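You operate a simulated robot arm through the tools that you are given. There is no shell and no other tool. Be economical: measure what you need, move in short steps, check, and stop when the job is done.

Carry out the task below with a simulated robot arm. There is one attempt and no reset: what you move stays moved.

TASK
Roll a label on the jar with the grey cap.
Fine: clamp it on the turning plate, turn the knob to END and open the clamp again.
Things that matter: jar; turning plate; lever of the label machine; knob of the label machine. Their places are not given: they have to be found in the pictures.

It is judged by the outcome, as a careful person would: the job done as asked, and still so three seconds after it is handed in. It fails if anything else is knocked over, pushed out of place, dropped, spilled or broken.

THE ROBOT
A 7-joint arm with a two-finger parallel gripper, fixed in place. Base frame: the origin is at the foot of the arm, x ahead of it, y to its left, z up; the work surface is at about z = 860. Lengths are in mm, angles in degrees, forces in N, time in s.
With the tool pointing down near the work surface it reaches from about 240 to 680 mm from the base axis. Its first joint turns from -66.0 to 66.0 degrees. Payload 2.4 kg.
Tool frame: the origin (TCP) lies between the finger pads and is the grasp point; the fingertips stand 30 mm ahead of it; z points along the fingers, y is the line along which they close. The gripper opens to 94 mm. The fingers are 28 mm wide and 10 mm thick; the gripper's body (50 by 96 mm) begins 55 mm behind the TCP.
Orientation is that of the tool frame in the base frame, as [roll, pitch, yaw] about the fixed x, y, z axes, in that order (R = Rz(yaw) Ry(pitch) Rx(roll)). With the fingers straight down and closing along the base's y, the tool's x points along the base's -x, its y along +y and its z along -z.

THE INTERFACE
- The arm moves only by the tool servo_tool. Its argument "plan" is text: rows parted by semicolons, each of 6 numbers parted by spaces: the shift along the tool's x, y, z in cm, then the turn, a rotation vector about the tool's x, y, z in degrees. In form: tx ty tz rx ry rz; .... A call has 1 to 10 rows; each row shifts and turns the commanded pose from where the row before left it, along the tool's axes as they then stand. "grip" is the opening, from 0 (shut) to 1 (fully open), set as the call begins (left out, the last holds). A row lasts 0.2 s, in which the tool goes at most 50 mm and 8.6 degrees; a call with a longer step from one row to the next is refused whole, and so is a gripper value outside its range. A pose out of reach is approached as far as the arm can. The call stops where the force on the tool passes 40 N (or 10 N more than at its start, if that is more) or the arm is blocked; 0.2 s more then pass. The fingers move at their own pace (about 153 mm/s each) and stop on an object; they squeeze with about 27 N. The grip force told is the motor's: it shows also when the fingers shut on nothing. Time passes only in rows, and 0.2 s behind the last, so rows that do not move let the fingers close. It gives the time, the measured TCP pose, the force on the tool (base axes), the opening and the grip force at its end, in the units of the frame above (readings bear some noise).
- Cameras (640 x 400 px; columns grow to the right, rows downward): "scene" is fixed at [41.4, 472, 1450.8]; the picture's right is [-0.58, -0.81, 0.00], its down [-0.42, 0.30, -0.85] and it looks along [0.69, -0.50, -0.52] (base axes); focal length 312 px, centre (320, 200). "wrist" rides on the gripper at [-37, 0, -58] in the tool frame; the picture's right is [0.00, -1.00, 0.00], its down [0.97, 0.00, -0.24] and it looks along [0.24, 0.00, 0.97] (tool axes); focal length 218 px, centre (320, 200).
- grab_frame(camera): a new picture of that camera. No time passes.
- probe_pixels(camera, pixels): there is no depth. For up to 12 entries [column, row, z] of the newest picture of that camera ("zoom" is the newest enlarged one), the place [x, y] in the base frame at which the ray of that pixel passes the height z, good to about 2 mm, but the place of the scene camera against the robot may be out by one fixed shift of up to 25 mm in any direction. No time passes.
- zoom(camera, box): a new picture of the part [left, top, right, bottom] of that camera's present view, enlarged. No time passes.
- job_done(): hands the job in; it is judged then, once.

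Work in short steps. Measure before you move; look again where a grasp or a placing could have gone wrong, and mend it. You have 80 turns and 54 pictures in all, those below and enlarged ones among them. Open the gripper and draw the arm clear of the work before you hand the job in, unless the task says otherwise; then end with one line.

The tools are called as a command line: name --argument value ..., lists and objects as JSON in quotes. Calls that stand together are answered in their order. servo_tool: Moves the arm, as the interface text tells. Its arguments: {"type":"object","properties":{"plan":{"type":"string"},"grip":{"type":"number"}},"required":["plan"]} The other tools are called the same way: grab_frame (camera) takes a picture; probe_pixels (camera, pixels) gives the place at which the rays of pixels pass given heights; zoom (camera, box) takes an enlarged picture of a part of a camera's view; job_done () hands the job in.

At the start:

```text
time: 0.0
ee_pos: [411.3, 35.9, 1199.2]
tool_rot: [-180.0, 0.0, 180.0]
wrist_force: [0.3, -0.5, 1.4]
finger_gap: 93.9
grip_force: 0.0
```

scene: 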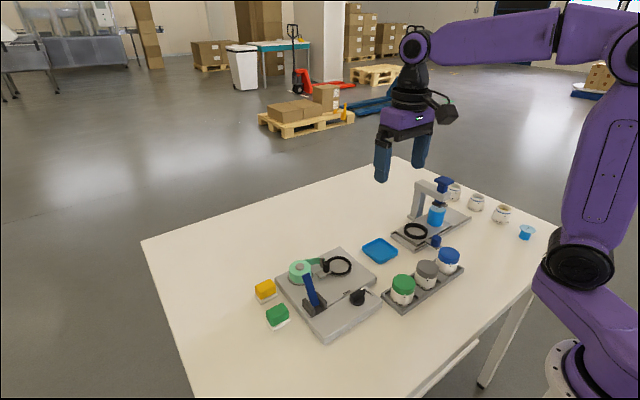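
wrist: 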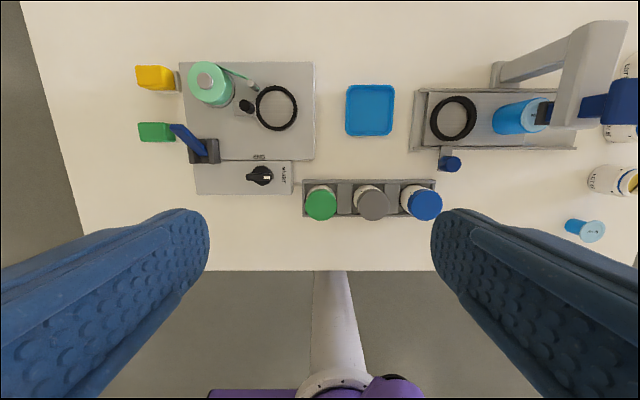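

I'll look closer at the label machine and the jar rack.

zoom --camera "wrist" --box '[120, 50, 450, 250]'

zoom --camera "scene" --box '[240, 220, 480, 370]'

```text
1.94 times, centred on (285, 150) of wrist
```

zoom: 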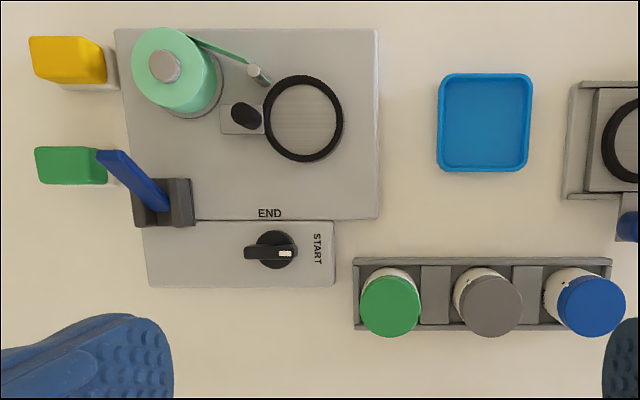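

```text
2.67 times, centred on (360, 295) of scene
```

zoom: 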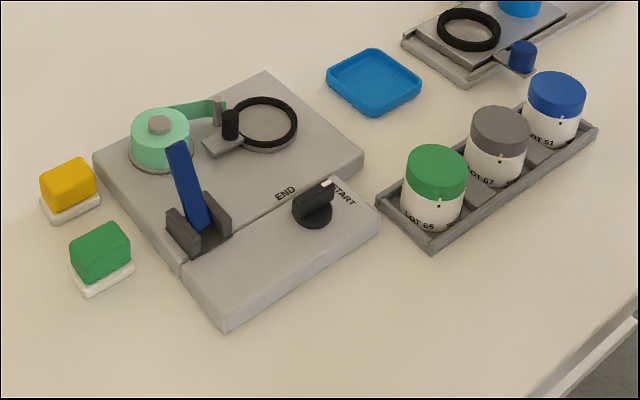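

grab_frame --camera "wrist"

probe_pixels --camera "wrist" --pixels '[[374, 206, 920], [374, 206, 930], [276, 109, 880], [276, 109, 890], [260, 175, 900], [205, 155, 890], [178, 127, 940], [302, 188, 870], [436, 180, 870], [357, 187, 865], [247, 105, 890], [180, 62, 880]]'

probe_pixels --camera "scene" --pixels '[[427, 268, 920], [427, 268, 930], [340, 265, 880], [340, 265, 890], [357, 302, 890], [315, 305, 890], [308, 276, 940], [443, 300, 860], [383, 304, 880], [390, 313, 870]]'

```text
49 pictures are left
```

wrist: 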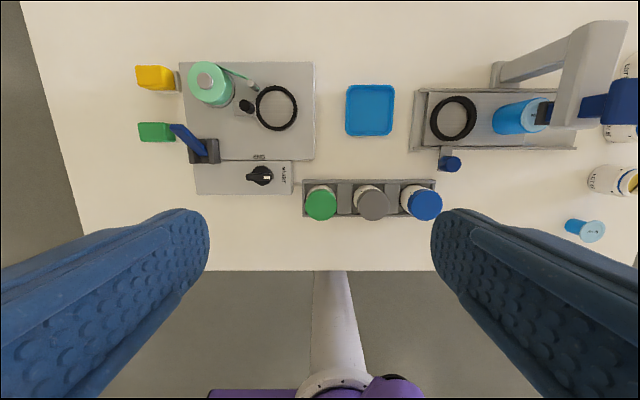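

```text
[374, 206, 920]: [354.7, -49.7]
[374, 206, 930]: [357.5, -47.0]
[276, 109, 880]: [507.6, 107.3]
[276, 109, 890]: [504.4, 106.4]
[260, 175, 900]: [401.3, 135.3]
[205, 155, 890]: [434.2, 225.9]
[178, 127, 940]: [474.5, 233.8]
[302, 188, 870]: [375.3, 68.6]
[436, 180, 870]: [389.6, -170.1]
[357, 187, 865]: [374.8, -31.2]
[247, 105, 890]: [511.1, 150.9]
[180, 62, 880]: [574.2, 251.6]
```

```text
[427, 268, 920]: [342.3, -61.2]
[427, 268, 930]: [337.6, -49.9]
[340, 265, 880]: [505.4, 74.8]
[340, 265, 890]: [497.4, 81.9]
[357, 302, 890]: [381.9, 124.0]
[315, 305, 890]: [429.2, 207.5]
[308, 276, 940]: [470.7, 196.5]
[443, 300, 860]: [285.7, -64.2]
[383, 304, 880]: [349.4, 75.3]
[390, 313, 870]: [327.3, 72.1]
```

servo_tool --plan "-0.5 2.9 3.5 0 0 0;-0.5 2.9 3.5 0 0 0;-0.5 2.9 3.5 0 0 0;-0.4 2.7 3.4 0 0 0;0 0 0 0 0 0" --grip 1

grab_frame --camera "wrist"

```text
time: 1.2
ee_pos: [430.8, 149.5, 1060.7]
tool_rot: [-180.0, 0.1, 180.0]
wrist_force: [0.2, 0.3, -0.3]
finger_gap: 94.1
grip_force: 0.0
```

```text
48 pictures are left
```

wrist: 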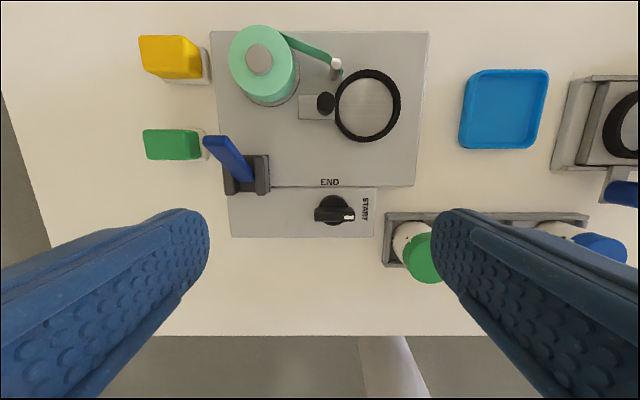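

zoom --camera "wrist" --box '[190, 20, 450, 250]'

probe_pixels --camera "wrist" --pixels '[[367, 105, 885], [334, 105, 885], [401, 105, 885], [367, 68, 885], [367, 142, 885], [334, 209, 900], [334, 209, 910], [246, 175, 885], [214, 141, 930], [326, 102, 900], [428, 32, 880], [396, 233, 860]]'

zoom --camera "scene" --box '[270, 240, 390, 340]'

```text
1.74 times, centred on (320, 135) of wrist
```

zoom: 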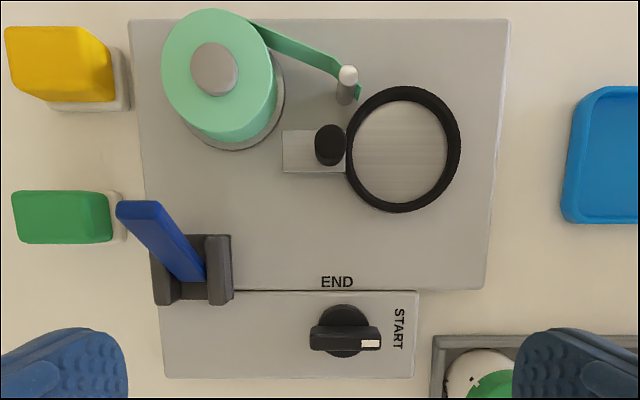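

```text
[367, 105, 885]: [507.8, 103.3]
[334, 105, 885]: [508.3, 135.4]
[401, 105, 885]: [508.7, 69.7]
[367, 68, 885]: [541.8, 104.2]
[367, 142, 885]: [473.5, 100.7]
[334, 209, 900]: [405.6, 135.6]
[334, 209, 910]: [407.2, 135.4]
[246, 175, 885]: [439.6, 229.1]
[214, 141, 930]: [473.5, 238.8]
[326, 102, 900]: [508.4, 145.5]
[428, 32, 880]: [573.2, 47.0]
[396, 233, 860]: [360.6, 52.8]
```

```text
4.00 times, centred on (330, 290) of scene
```

zoom: 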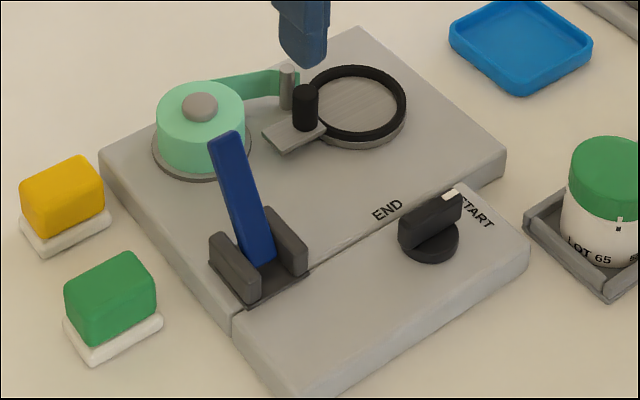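

servo_tool --plan "1.0 -4 0 0 0 8.5;1.0 -4 0 0 0 8.5;1.0 -4 0 0 0 8.5;1 -4 0 0 0 8.5;1 -4 0 0 0 8.5;0 0 0 0 0 0"

grab_frame --camera "wrist"

```text
time: 2.6
ee_pos: [326.8, -23.7, 1059.8]
tool_rot: [180.0, 0.0, 137.5]
wrist_force: [0.7, -0.6, 0.1]
finger_gap: 93.9
grip_force: 0.0
```

```text
45 pictures are left
```

wrist: 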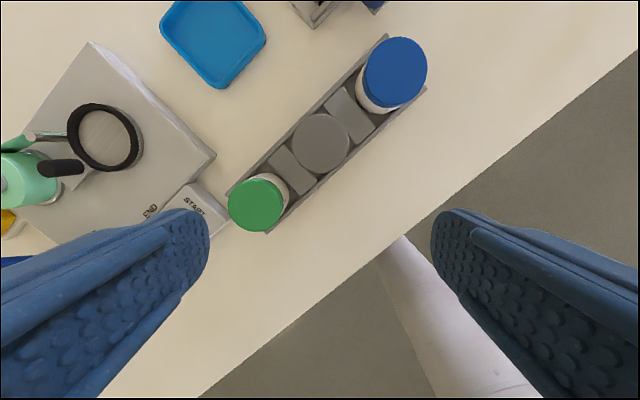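

probe_pixels --camera "wrist" --pixels '[[320, 143, 910], [320, 143, 920], [320, 143, 930], [320, 143, 940], [291, 143, 920], [349, 143, 920], [320, 114, 920], [320, 173, 920]]'

zoom --camera "scene" --box '[370, 230, 480, 310]'

```text
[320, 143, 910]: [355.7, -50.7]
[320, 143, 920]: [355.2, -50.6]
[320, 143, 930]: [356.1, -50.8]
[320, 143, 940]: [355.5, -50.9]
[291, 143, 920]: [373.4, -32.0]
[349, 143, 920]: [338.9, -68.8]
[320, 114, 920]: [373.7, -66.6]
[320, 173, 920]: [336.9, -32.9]
```

```text
5.00 times, centred on (425, 270) of scene
```

zoom: 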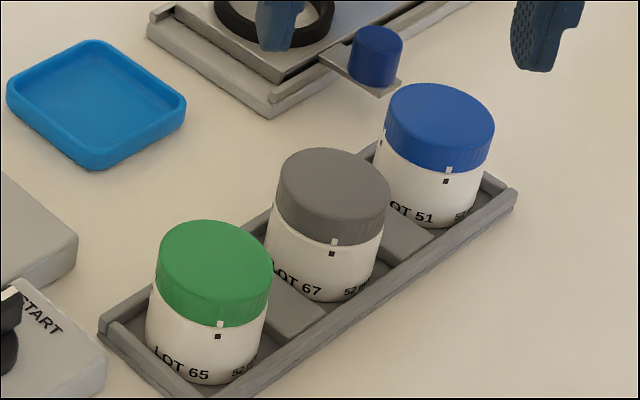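

Grey jar centre measured at about (355.5, -50.7), cap top near z 920. I turn to yaw 90 (fingers closing along base x), centre over it and come down part way.

servo_tool --plan "0 0 0 0 0 7.92;0 0 0 0 0 7.92;0 0 0 0 0 7.92;0 0 0 0 0 7.92;0 0 0 0 0 7.92;0 0 0 0 0 7.92;-2.7 2.87 0 0 0 0;0 0 3 0 0 0;0 0 3 0 0 0;0 0 0 0 0 0"

grab_frame --camera "wrist"

```text
time: 4.8
ee_pos: [358.0, -50.0, 999.9]
tool_rot: [-179.9, 0.1, 90.0]
wrist_force: [-0.6, -0.9, 0.5]
finger_gap: 93.7
grip_force: 0.2
```

```text
43 pictures are left
```

wrist: 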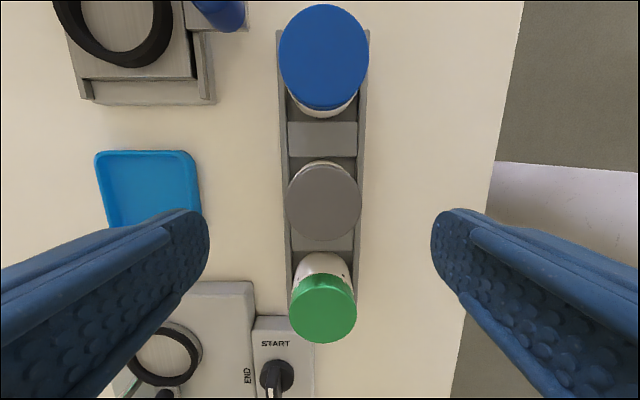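

probe_pixels --camera "wrist" --pixels '[[324.5, 201, 920], [324.5, 201, 915], [287, 200, 920], [362, 200, 920], [324, 161, 920], [324, 241, 920], [285, 160, 870], [360, 240, 870]]'

```text
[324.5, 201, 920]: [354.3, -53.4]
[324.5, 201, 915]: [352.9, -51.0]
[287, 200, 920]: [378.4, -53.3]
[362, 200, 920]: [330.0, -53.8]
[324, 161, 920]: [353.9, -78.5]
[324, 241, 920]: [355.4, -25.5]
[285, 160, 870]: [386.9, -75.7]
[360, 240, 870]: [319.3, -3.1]
```

servo_tool --plan "-0.1 -0.3 0 0 0 0;0 0 3 0 0 0;0 0 3 0 0 0;0 0 1.7 0 0 0;0 0 1.5 0 0 0;0 0 0 0 0 0"

grab_frame --camera "wrist"

zoom --camera "scene" --box '[360, 210, 500, 310]'

```text
time: 6.2
ee_pos: [352.8, -50.6, 908.2]
tool_rot: [-179.9, 0.0, 90.0]
wrist_force: [0.1, 0.1, -0.3]
finger_gap: 94.0
grip_force: 0.1
```

```text
42 pictures are left
```

wrist: 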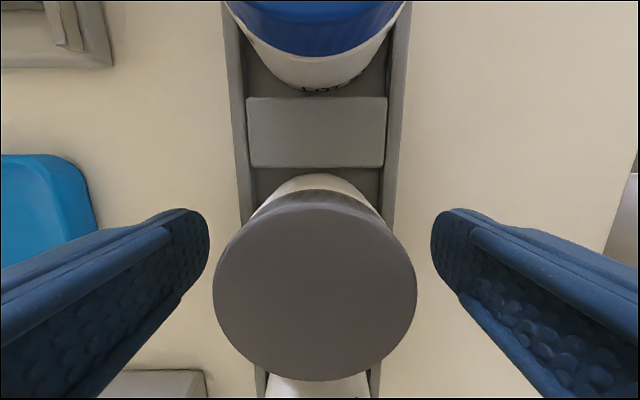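

```text
4.00 times, centred on (430, 260) of scene
```

zoom: 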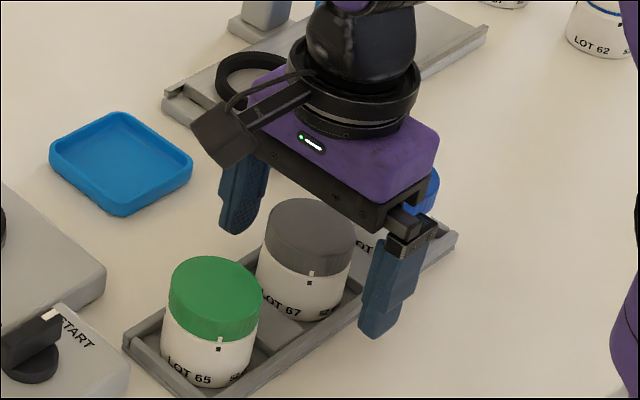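

Jar is centred between the fingers to about a millimetre; close.

servo_tool --plan "0 0.1 0 0 0 0;0 0 0 0 0 0;0 0 0 0 0 0" --grip 0

```text
time: 7.0
ee_pos: [355.7, -51.2, 908.5]
tool_rot: [180.0, 0.0, 90.1]
wrist_force: [0.6, 0.3, 0.0]
finger_gap: 50.6
grip_force: 27.3
```

servo_tool --plan "0 0 -3 0 0 0;0 0 -4 0 0 0;0 0 -4 0 0 0;3.18 2.54 0 0 0 0;3.18 2.54 0 0 0 0;3.18 2.54 0 0 0 0;3.18 2.54 0 0 0 0;3.18 2.54 0 0 0 0;3.2 2.5 0 0 0 0;0 0 0 0 0 0"

grab_frame --camera "wrist"

grab_frame --camera "scene"

```text
time: 9.2
ee_pos: [506.4, 142.1, 1017.8]
tool_rot: [179.9, 0.0, 89.9]
wrist_force: [-0.5, -0.2, -1.6]
finger_gap: 51.1
grip_force: 26.8
```

```text
40 pictures are left
```

wrist: 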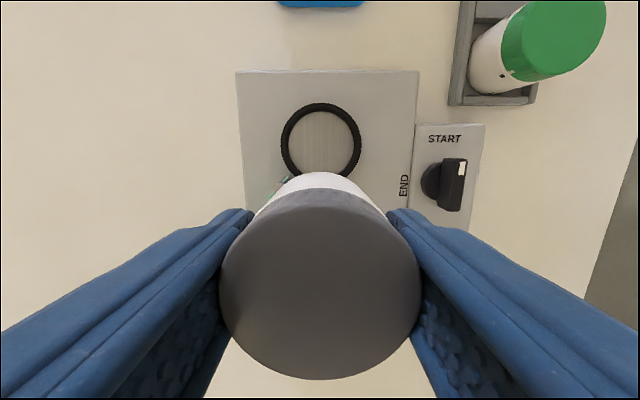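

```text
39 pictures are left
```

scene: 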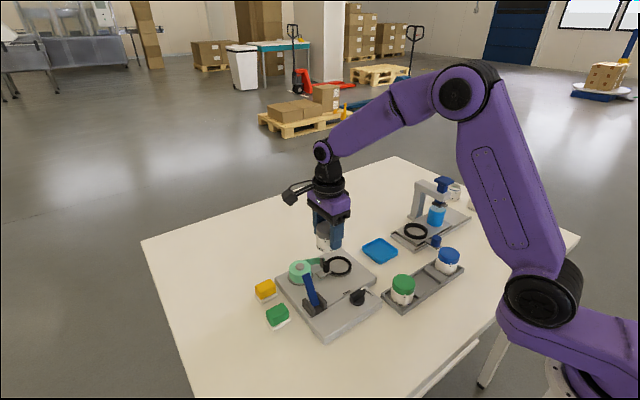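

zoom --camera "wrist" --box '[260, 80, 380, 180]'

```text
4.00 times, centred on (320, 130) of wrist
```

zoom: 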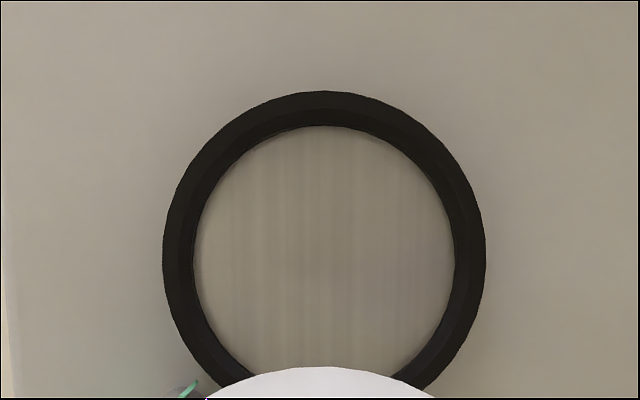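

probe_pixels --camera "zoom" --pixels '[[324, 254, 890], [324, 254, 880], [324, 256, 885], [162, 254, 890], [486, 254, 890], [193, 256, 885], [455, 256, 885], [324, 91, 890], [324, 125, 885], [324, 125, 890]]'

```text
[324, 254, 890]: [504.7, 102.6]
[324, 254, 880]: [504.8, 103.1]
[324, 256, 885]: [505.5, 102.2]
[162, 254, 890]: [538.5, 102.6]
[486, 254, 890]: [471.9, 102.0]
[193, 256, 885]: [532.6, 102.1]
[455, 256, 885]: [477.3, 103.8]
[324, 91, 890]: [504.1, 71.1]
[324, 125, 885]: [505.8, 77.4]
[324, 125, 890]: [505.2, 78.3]
```

zoom --camera "wrist" --box '[200, 160, 440, 390]'

```text
1.74 times, centred on (320, 275) of wrist
```

zoom: 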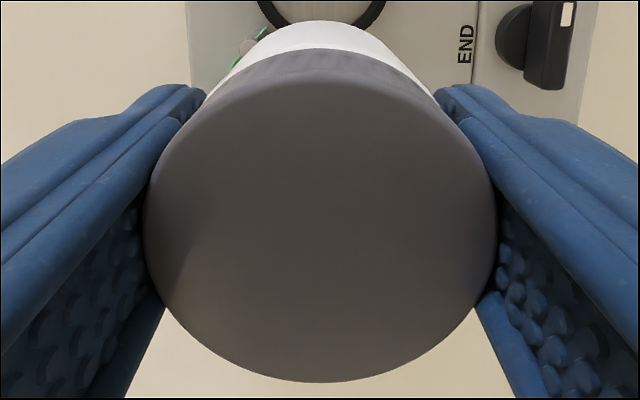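

servo_tool --plan "-3.95 -0.07 0 0 0 0;0 0 3.4 0 0 0;0 0 3.4 0 0 0;0 0 0 0 0 0;0 0 0 0 0 0"

zoom --camera "wrist" --box '[220, 100, 420, 220]'

zoom --camera "scene" --box '[280, 200, 400, 300]'

```text
time: 10.4
ee_pos: [506.6, 103.0, 952.0]
tool_rot: [-180.0, 0.1, 90.0]
wrist_force: [0.0, -0.4, 0.5]
finger_gap: 50.8
grip_force: 27.1
```

```text
3.20 times, centred on (320, 160) of wrist
```

zoom: 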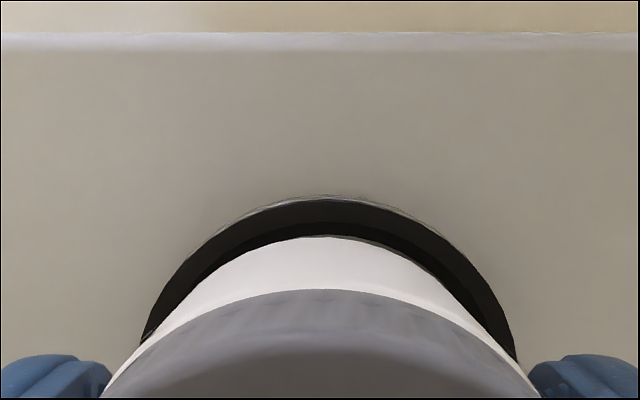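

```text
4.00 times, centred on (340, 250) of scene
```

zoom: 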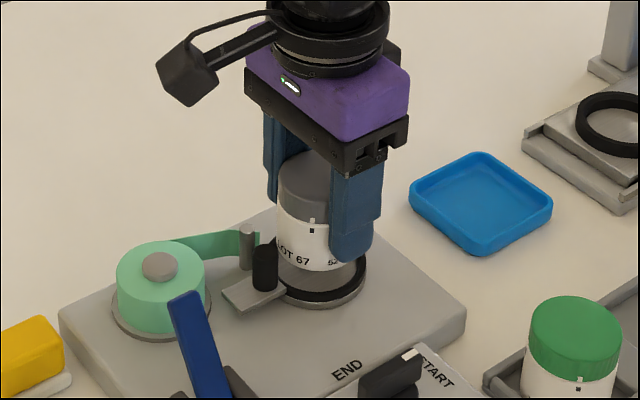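

zoom --camera "scene" --box '[330, 230, 385, 280]'

zoom --camera "wrist" --box '[260, 140, 380, 200]'

```text
8.00 times, centred on (358, 255) of scene
```

zoom: 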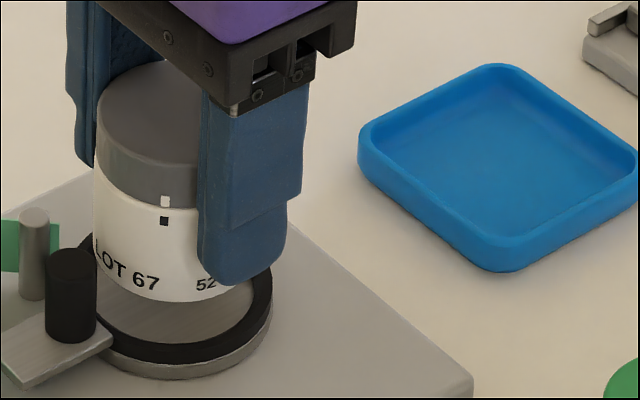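

```text
5.33 times, centred on (320, 170) of wrist
```

zoom: 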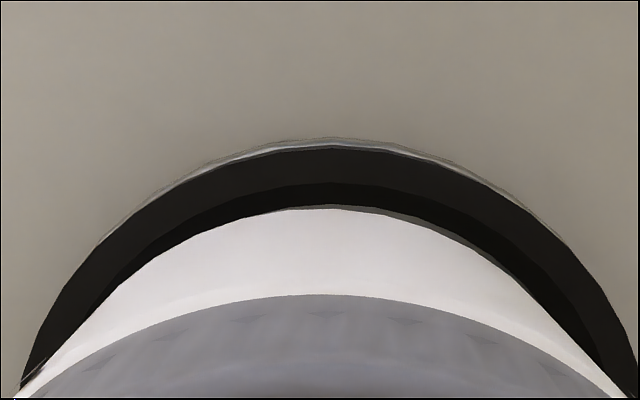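

Ring (funnel-shaped inside) sits ~1.7 mm right and ~3 mm toward +y of the jar by both views. I correct and lower.

servo_tool --plan "0.28 -0.17 0 0 0 0;0 0 0.6 0 0 0;0 0 0.4 0 0 0;0 0 0 0 0 0;0 0 0 0 0 0"

zoom --camera "wrist" --box '[260, 140, 380, 200]'

zoom --camera "scene" --box '[330, 230, 385, 280]'

```text
time: 11.6
ee_pos: [502.9, 105.9, 941.1]
tool_rot: [180.0, 0.0, 89.9]
wrist_force: [0.5, -1.0, -1.1]
finger_gap: 51.0
grip_force: 26.2
```

```text
5.33 times, centred on (320, 170) of wrist
```

zoom: 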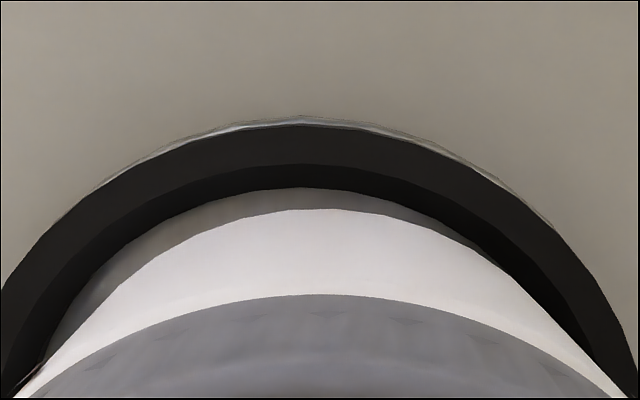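

```text
8.00 times, centred on (358, 255) of scene
```

zoom: 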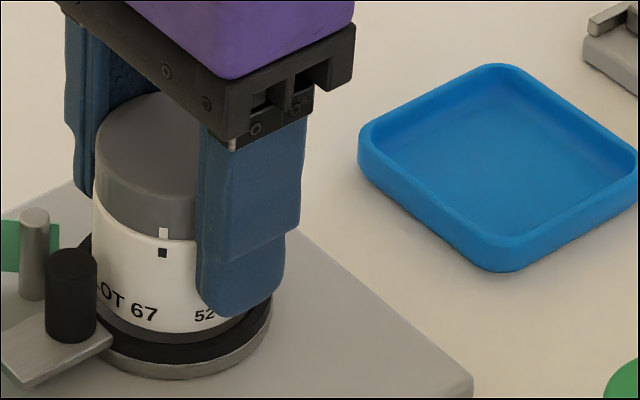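

servo_tool --plan "0.03 0.15 0 0 0 0;0 0 0 0 0 0;0 0 0 0 0 0"

zoom --camera "wrist" --box '[260, 140, 380, 200]'

```text
time: 12.4
ee_pos: [504.2, 105.7, 940.8]
tool_rot: [179.9, 0.0, 89.9]
wrist_force: [0.3, 0.4, -1.3]
finger_gap: 50.7
grip_force: 27.4
```

```text
5.33 times, centred on (320, 170) of wrist
```

zoom: 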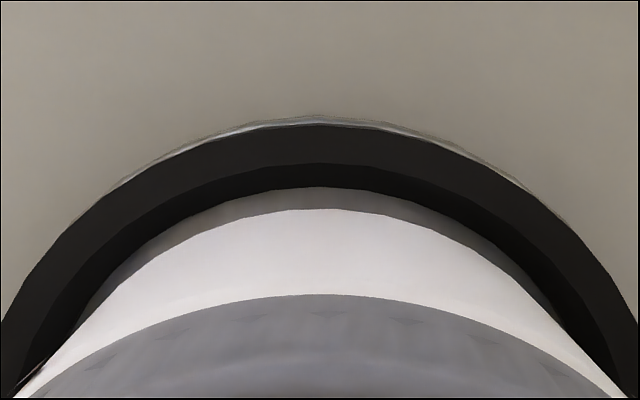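

Jar and ring are now concentric. Lower in small steps until it seats.

servo_tool --plan "0 0 0.4 0 0 0;0 0 0.2 0 0 0;0 0 0.2 0 0 0;0 0 0 0 0 0"

zoom --camera "wrist" --box '[260, 140, 380, 200]'

zoom --camera "scene" --box '[330, 230, 385, 280]'

```text
time: 13.4
ee_pos: [504.5, 104.8, 934.3]
tool_rot: [179.9, 0.0, 89.9]
wrist_force: [-5.6, 0.8, 19.9]
finger_gap: 51.1
grip_force: 27.5
```

```text
5.33 times, centred on (320, 170) of wrist
```

zoom: 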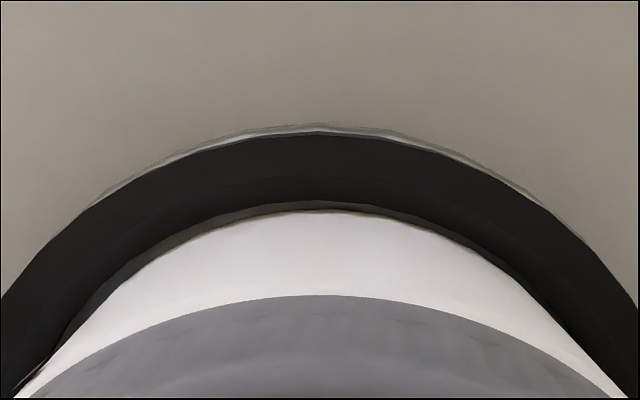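

```text
8.00 times, centred on (358, 255) of scene
```

zoom: 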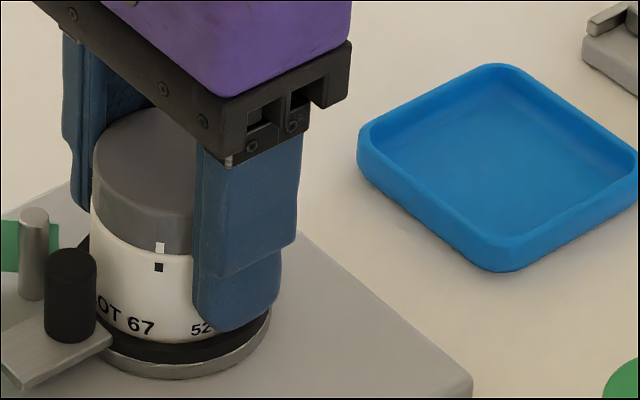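

servo_tool --plan "0 0 -0.2 0 0 0;0 -0.1 0 0 0 0;0 0 0.2 0 0 0;0 0 0.1 0 0 0;0 0 0 0 0 0"

zoom --camera "wrist" --box '[260, 140, 380, 200]'

zoom --camera "scene" --box '[330, 240, 370, 280]'

```text
time: 14.6
ee_pos: [503.4, 103.8, 933.8]
tool_rot: [179.9, -0.1, 90.1]
wrist_force: [-5.5, 1.0, 32.9]
finger_gap: 50.9
grip_force: 27.0
```

```text
5.33 times, centred on (320, 170) of wrist
```

zoom: 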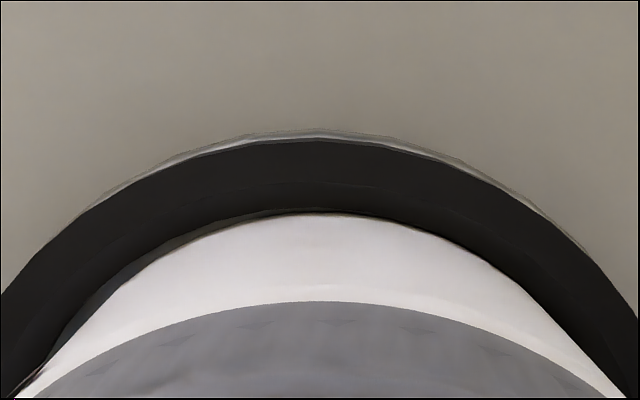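

```text
10.00 times, centred on (350, 260) of scene
```

zoom: 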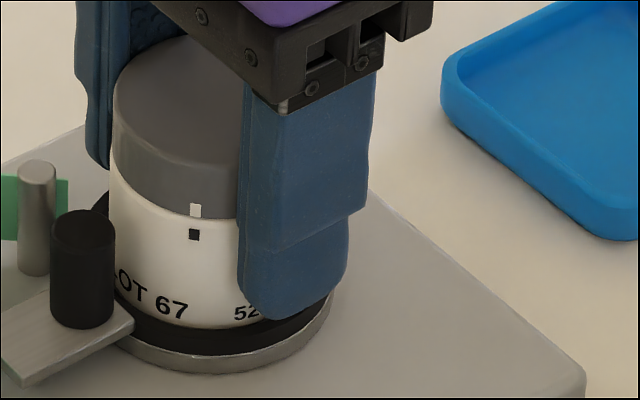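

servo_tool --plan "0 0 -0.15 0 0 0;0 0 0 0 0 0"

servo_tool --plan "0 0 0 0 0 0;0 0 0 0 0 0" --grip 0.85

zoom --camera "scene" --box '[330, 240, 370, 280]'

grab_frame --camera "wrist"

```text
time: 15.2
ee_pos: [504.7, 103.5, 932.1]
tool_rot: [179.9, 0.0, 89.9]
wrist_force: [3.5, 0.2, 9.0]
finger_gap: 50.9
grip_force: 26.8
```

```text
time: 15.8
ee_pos: [502.8, 104.5, 933.0]
tool_rot: [-179.9, 0.1, 90.0]
wrist_force: [-0.3, -0.8, -0.7]
finger_gap: 80.0
grip_force: 0.1
```

```text
10.00 times, centred on (350, 260) of scene
```

zoom: 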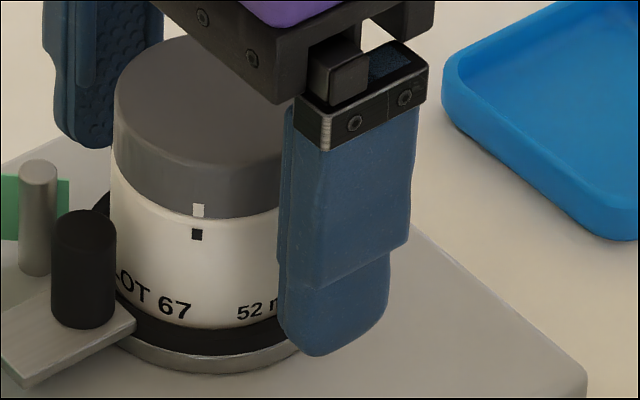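

```text
24 pictures are left
```

wrist: 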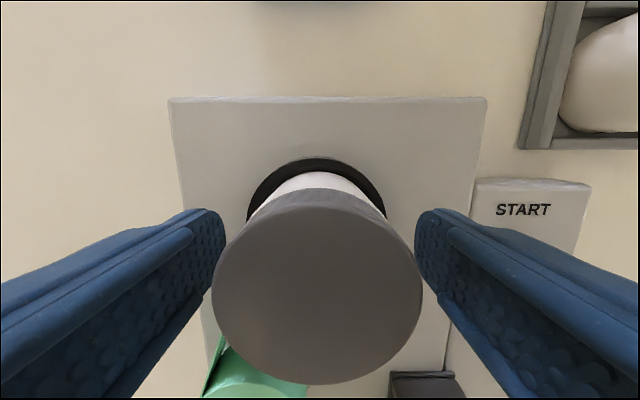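

Jar stands upright on the plate. Rise clear.

servo_tool --plan "0 0 -3 0 0 0;0 0 -3.5 0 0 0;0 0 -4 0 0 0;0 0 0 0 0 0"

grab_frame --camera "wrist"

zoom --camera "scene" --box '[280, 230, 400, 330]'

```text
time: 16.8
ee_pos: [501.8, 107.4, 1041.8]
tool_rot: [-180.0, 0.0, 90.0]
wrist_force: [-0.2, -0.4, 0.6]
finger_gap: 79.9
grip_force: 0.0
```

```text
23 pictures are left
```

wrist: 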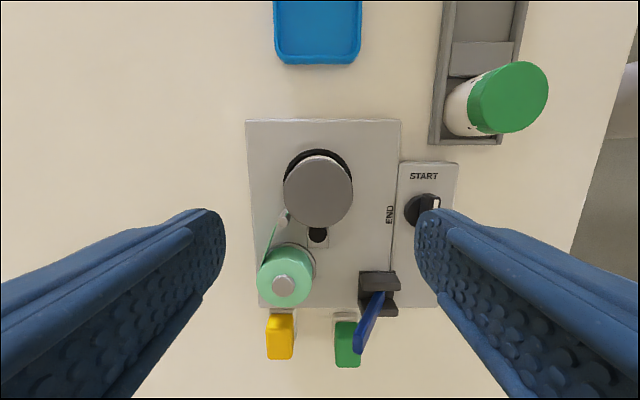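

```text
4.00 times, centred on (340, 280) of scene
```

zoom: 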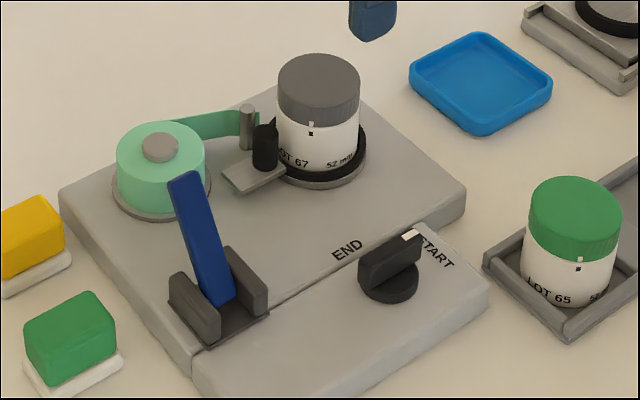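

probe_pixels --camera "wrist" --pixels '[[362, 350, 938], [376, 295, 890], [360, 272, 885], [398, 272, 885], [362, 315, 885], [398, 313, 885], [422, 211, 900], [422, 211, 890]]'

```text
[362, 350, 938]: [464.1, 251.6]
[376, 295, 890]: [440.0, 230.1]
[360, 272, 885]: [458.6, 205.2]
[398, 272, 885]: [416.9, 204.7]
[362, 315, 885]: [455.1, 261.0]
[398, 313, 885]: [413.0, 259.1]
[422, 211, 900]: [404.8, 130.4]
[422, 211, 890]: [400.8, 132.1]
```

zoom --camera "wrist" --box '[240, 220, 420, 380]'

probe_pixels --camera "wrist" --pixels '[[285, 278, 925], [257, 278, 925], [313, 278, 925], [285, 305, 925], [348, 345, 885], [336, 345, 885], [360, 345, 885], [348, 322, 880], [362, 345, 940]]'

```text
2.50 times, centred on (330, 300) of wrist
```

zoom: 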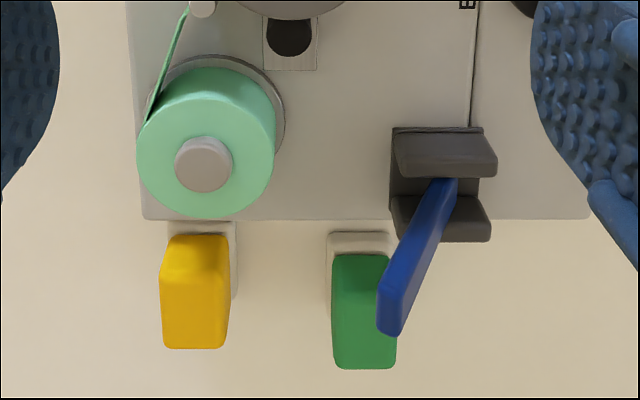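

```text
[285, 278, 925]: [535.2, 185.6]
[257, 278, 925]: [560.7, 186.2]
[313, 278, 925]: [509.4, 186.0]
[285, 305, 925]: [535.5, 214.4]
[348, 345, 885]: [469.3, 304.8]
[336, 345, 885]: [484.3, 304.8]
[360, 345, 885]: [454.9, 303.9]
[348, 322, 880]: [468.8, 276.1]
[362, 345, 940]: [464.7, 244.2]
```

servo_tool --plan "4.3 -0.2 0 0 0 0;4.3 -0.2 0 0 0 0;4.3 -0.2 0 0 0 0;0 0 3 0 0 0;0 0 3 0 0 0;0 0 1.5 0 0 0;0 0 0 0 0 0;0 0 0 0 0 0" --grip 0

grab_frame --camera "wrist"

zoom --camera "scene" --box '[250, 220, 390, 330]'

```text
time: 18.6
ee_pos: [497.4, 233.2, 963.9]
tool_rot: [180.0, 0.1, 90.0]
wrist_force: [0.7, -0.3, -0.3]
finger_gap: 0.0
grip_force: 27.4
```

```text
20 pictures are left
```

wrist: 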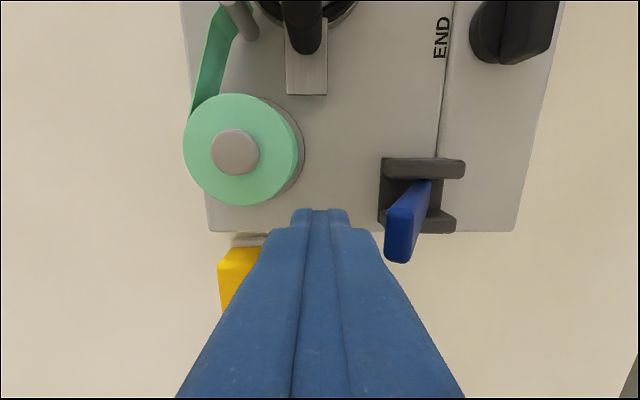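

```text
3.64 times, centred on (320, 275) of scene
```

zoom: 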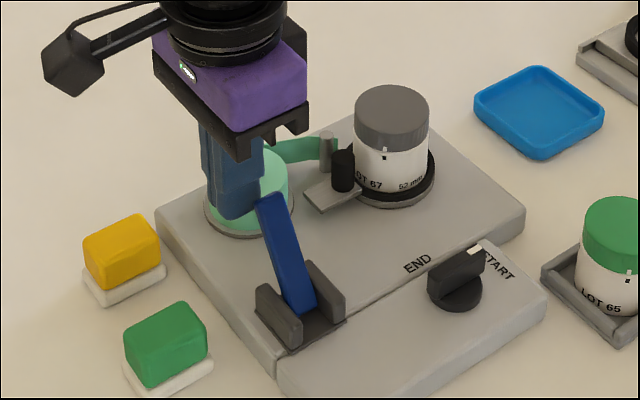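

servo_tool --plan "0 0 1.5 0 0 0;0 -1 0 0 0 0;0 -1 0 0 0 0;0 -1 0 0 0 0;0 -1 0 0 0 0;0 -1 0 0 0 0;0 -1 0 0 0 0;0 0 0 0 0 0"

zoom --camera "scene" --box '[250, 220, 390, 330]'

```text
time: 20.4
ee_pos: [442.2, 233.2, 950.2]
tool_rot: [179.5, -0.2, 89.8]
wrist_force: [21.8, -1.9, -0.6]
finger_gap: 0.0
grip_force: 27.4
```

```text
3.64 times, centred on (320, 275) of scene
```

zoom: 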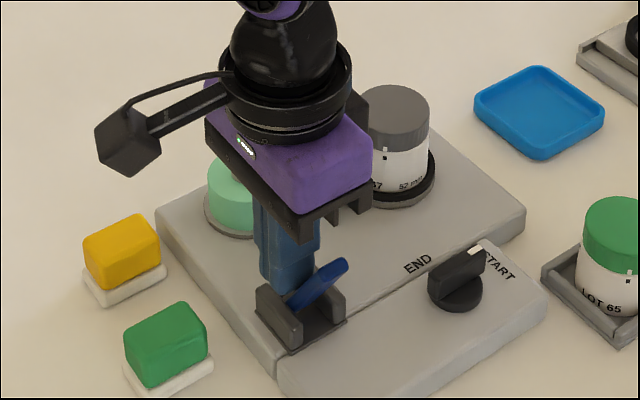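

grab_frame --camera "wrist"

```text
17 pictures are left
```

wrist: 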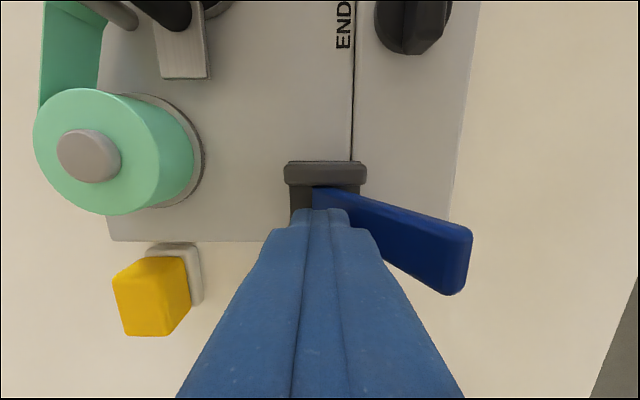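

servo_tool --plan "0 -0.4 0 0 0 0;0 -0.4 0 0 0 0;0 0 0 0 0 0"

```text
time: 20.9
ee_pos: [440.8, 232.4, 951.6]
tool_rot: [178.7, -0.5, 89.8]
wrist_force: [2.9, 0.0, 2.7]
finger_gap: 0.1
grip_force: 26.8
stopped in row 2: the force on the tool passed its limit (the readings are from after the stop); the commanded pose is now the measured one
```

Hard stop reached. I back off and rise, then check that the lever stayed and the roller clamped.

servo_tool --plan "0 1 0 0 0 0;0 0.5 -3 0 0 0;0 0 -4 0 0 0;-3 0 -3 0 0 0;-4 -2 0 0 0 0;-3 -2 0 0 0 0;0 0 0 0 0 0"

grab_frame --camera "wrist"

zoom --camera "scene" --box '[260, 220, 400, 330]'

```text
time: 22.5
ee_pos: [416.4, 132.3, 1052.3]
tool_rot: [179.0, -0.5, 89.8]
wrist_force: [-0.3, 0.1, 0.1]
finger_gap: 0.1
grip_force: 27.1
```

```text
16 pictures are left
```

wrist: 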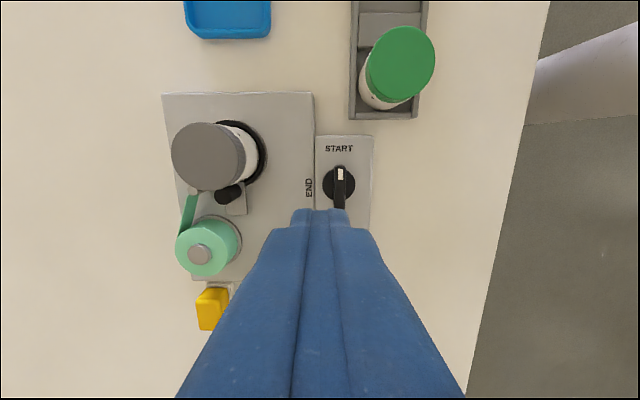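

```text
3.64 times, centred on (330, 275) of scene
```

zoom: 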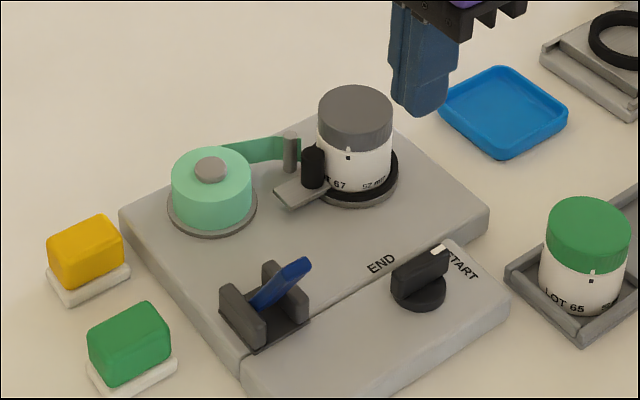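

probe_pixels --camera "wrist" --pixels '[[338, 184, 890], [338, 184, 885], [338, 184, 900], [340, 174, 910], [340, 168, 910]]'

servo_tool --plan "-3 -0.8 0 1 -0.5 0;-1 0 0 0 0 0;0 0 0 0 0 0" --grip 0.5

grab_frame --camera "wrist"

```text
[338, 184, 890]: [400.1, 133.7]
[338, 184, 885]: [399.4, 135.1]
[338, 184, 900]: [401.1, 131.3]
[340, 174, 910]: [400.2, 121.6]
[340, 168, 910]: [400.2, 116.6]
```

```text
time: 23.3
ee_pos: [406.1, 92.0, 1050.4]
tool_rot: [179.9, 0.1, 89.8]
wrist_force: [0.0, 0.6, 0.0]
finger_gap: 47.0
grip_force: 0.0
```

```text
14 pictures are left
```

wrist: 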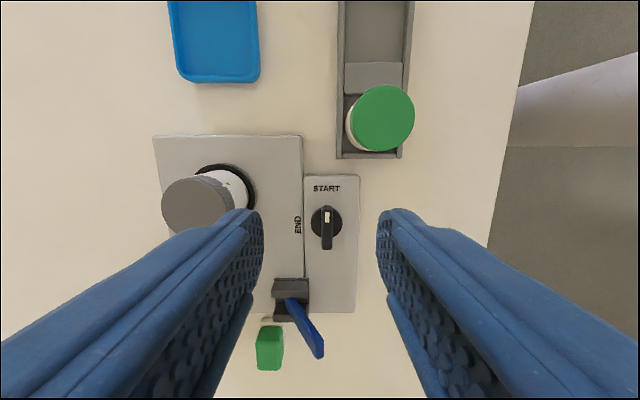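

zoom --camera "wrist" --box '[290, 180, 370, 260]'

probe_pixels --camera "wrist" --pixels '[[326.5, 221, 888], [327, 228, 905], [327, 249, 905], [327, 206, 905], [356, 312, 870], [303, 178, 870]]'

```text
5.00 times, centred on (330, 220) of wrist
```

zoom: 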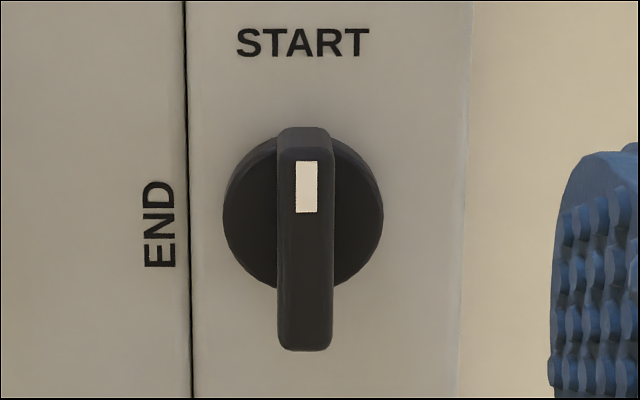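

```text
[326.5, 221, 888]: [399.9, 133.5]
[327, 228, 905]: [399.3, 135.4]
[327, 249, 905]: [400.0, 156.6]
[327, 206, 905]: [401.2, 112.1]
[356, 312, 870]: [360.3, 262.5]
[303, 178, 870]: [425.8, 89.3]
```

servo_tool --plan "4.32 -0.64 0 0 0 0;0 0 3.5 0 0 0;0 0 3.5 0 0 0;0 0 2.5 0 0 0;0 0 0 0 0 0"

grab_frame --camera "wrist"

```text
time: 24.5
ee_pos: [399.7, 136.1, 955.3]
tool_rot: [179.8, 0.0, 89.8]
wrist_force: [-0.8, 0.5, 0.0]
finger_gap: 47.0
grip_force: 0.1
```

```text
12 pictures are left
```

wrist: 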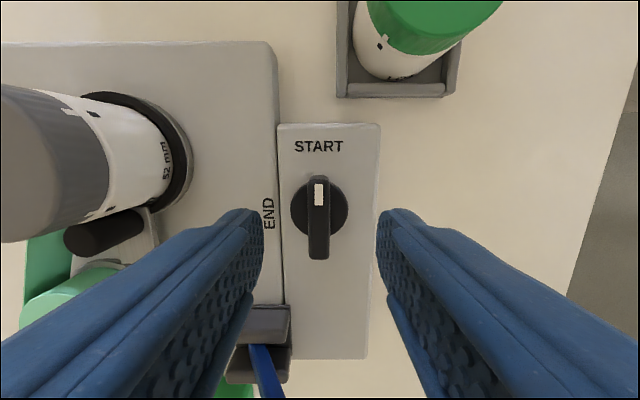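

servo_tool --plan "0.05 0 2 0 0 0;0 0 1.5 0 0 0;0 0 0 0 0 0"

servo_tool --plan "0 0 0 0 0 0;0 0 0 0 0 0" --grip 0

```text
time: 25.3
ee_pos: [398.0, 135.5, 918.8]
tool_rot: [179.8, 0.1, 89.8]
wrist_force: [-1.0, 0.4, 0.4]
finger_gap: 46.9
grip_force: 0.1
```

```text
time: 25.9
ee_pos: [400.1, 136.0, 919.1]
tool_rot: [179.6, 0.0, 89.9]
wrist_force: [13.3, 0.2, -10.4]
finger_gap: 33.7
grip_force: 44.6
```

The gap of 33.7 mm means I gripped the round skirt; I open, raise 9 mm and grip the bar.

servo_tool --plan "0 0 0 0 0 0;0 0 -0.9 0 0 0;0 0 0 0 0 0" --grip 0.5

servo_tool --plan "0 0 0 0 0 0;0 0 0 0 0 0" --grip 0

zoom --camera "scene" --box '[300, 240, 420, 330]'

```text
time: 26.7
ee_pos: [397.1, 136.2, 928.5]
tool_rot: [179.9, 0.2, 89.8]
wrist_force: [-0.2, -0.2, 0.3]
finger_gap: 46.7
grip_force: 0.1
```

```text
time: 27.3
ee_pos: [400.1, 135.3, 929.5]
tool_rot: [179.5, 0.0, 89.8]
wrist_force: [13.9, -0.5, -4.8]
finger_gap: 10.9
grip_force: 44.4
```

```text
4.44 times, centred on (360, 285) of scene
```

zoom: 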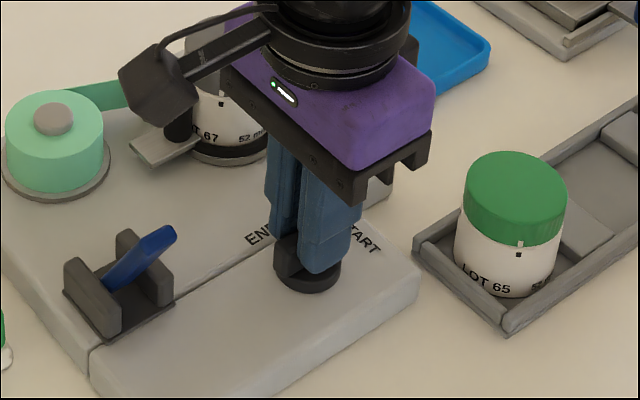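

servo_tool --plan "0 0.25 0 0 0 0;0 0 0 0 0 0"

servo_tool --plan "0 0 0 0 0 -5;0 0 0 0 0 -5;0 0 0 0 0 -5;0 0 0 0 0 -5;0 0 0 0 0 -5;0 0 0 0 0 -5;0 0 0 0 0 0"

```text
time: 27.9
ee_pos: [400.3, 135.6, 928.3]
tool_rot: [179.9, 0.1, 89.9]
wrist_force: [-2.5, 4.0, 33.2]
finger_gap: 11.3
grip_force: 44.8
```

```text
time: 29.5
ee_pos: [400.1, 133.8, 928.4]
tool_rot: [-179.7, 0.0, 119.5]
wrist_force: [-10.3, -0.6, -26.4]
finger_gap: 26.0
grip_force: 45.5
```

zoom --camera "scene" --box '[320, 270, 400, 330]'

```text
6.67 times, centred on (360, 300) of scene
```

zoom: 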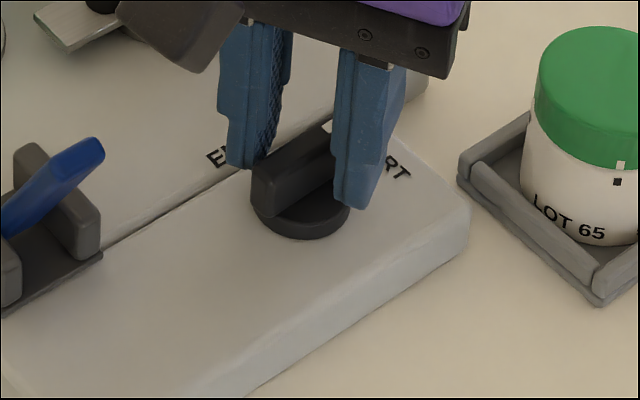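

The bar slipped in the jaws; knob barely moved. Open and look at its actual angle.

servo_tool --plan "0 0 0 0 0 0;0 0 -1 0 0 0;0 0 0 0 0 0" --grip 0.5

grab_frame --camera "wrist"

```text
time: 30.3
ee_pos: [402.4, 135.6, 939.1]
tool_rot: [179.8, 0.2, 119.9]
wrist_force: [-0.5, -0.6, -0.3]
finger_gap: 46.9
grip_force: 0.1
```

```text
9 pictures are left
```

wrist: 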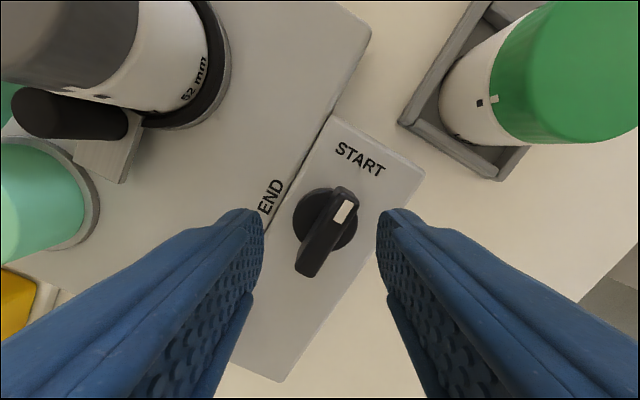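

servo_tool --plan "-0.15 -0.26 0 0 0 0;0 0 0 0 0 8.2;0 0 0 0 0 8.2;0 0 0 0 0 8.2;0 0 0.7 0 0 0;0 0 0.7 0 0 0;0 0 0 0 0 0"

servo_tool --plan "0 0 0 0 0 0;0 0 0 0 0 0" --grip 0

```text
time: 31.9
ee_pos: [400.2, 132.1, 923.6]
tool_rot: [179.7, 0.0, 95.2]
wrist_force: [0.1, -0.5, -0.5]
finger_gap: 46.9
grip_force: 0.1
```

```text
time: 32.5
ee_pos: [400.8, 132.6, 922.7]
tool_rot: [179.9, 0.0, 95.1]
wrist_force: [-3.5, 0.9, 2.0]
finger_gap: 12.3
grip_force: 45.3
```

servo_tool --plan "0 0 0 0 0 -1.5;0 0 0 0 0 -1.5;0 0 0 0 0 -1.5;0 0 0 0 0 -1.5;0 0 0 0 0 -1.5;0 0 0 0 0 -1.5;0 0 0 0 0 -1.5;0 0 0 0 0 0"

```text
time: 34.3
ee_pos: [400.5, 134.2, 924.7]
tool_rot: [179.8, 0.1, 105.6]
wrist_force: [-0.1, -7.0, -19.7]
finger_gap: 18.2
grip_force: 45.2
```

No rotation at all this way (bar acts as at a stop). I test the other sense: turn back to align, then a bit clockwise.

servo_tool --plan "0 0 0 0 0 5;0 0 0 0 0 5;0 0 0 0 0 5;0 0 0 0 0 3;0 0 0 0 0 3;0 0 0 0 0 3;0 0 0 0 0 3;0 0 0 0 0 0"

```text
time: 36.1
ee_pos: [399.5, 135.2, 925.1]
tool_rot: [179.7, 0.0, 78.7]
wrist_force: [-3.5, 8.4, 24.6]
finger_gap: 10.8
grip_force: 44.9
```

Gap stays 10.8 mm at yaw 78.7: the knob turns clockwise. Continue that way.

servo_tool --plan "0 0 -0.1 0 0 4;0 0 0 0 0 4;0 0 0 0 0 4;0 0 0 0 0 4;0 0 0 0 0 4;0 0 0 0 0 4;0 0 0 0 0 4;0 0 0 0 0 4;0 0 0 0 0 0"

```text
time: 38.1
ee_pos: [399.3, 133.7, 925.7]
tool_rot: [179.7, 0.0, 46.7]
wrist_force: [4.9, 28.9, -17.4]
finger_gap: 11.3
grip_force: 45.2
```

servo_tool --plan "0.15 -0.14 0 0 0 0;0 0 0 0 0 3;0 0 0 0 0 3;0 0 0 0 0 3;0 0 0 0 0 3;0 0 0 0 0 0"

```text
time: 39.5
ee_pos: [400.2, 134.7, 925.5]
tool_rot: [179.8, 0.1, 34.8]
wrist_force: [-4.6, 9.2, -11.1]
finger_gap: 10.9
grip_force: 44.6
```

servo_tool --plan "0.04 -0.04 0 0 0 4;0 0 0 0 0 4;0 0 0 0 0 4;0 0 0 0 0 4;0 0 0 0 0 4;0 0 0 0 0 4;0 0 0 0 0 4;0 0 0 0 0 4;0 0 0 0 0 0"

```text
time: 41.2
ee_pos: [399.7, 135.0, 926.8]
tool_rot: [-179.2, -0.4, 7.9]
wrist_force: [4.2, 5.9, -4.1]
finger_gap: 10.9
grip_force: 44.6
out of reach, approached as far as the arm can: row 7, 8
stopped in row 8: the force on the tool passed its limit (the readings are from after the stop); the commanded pose is now the measured one
```

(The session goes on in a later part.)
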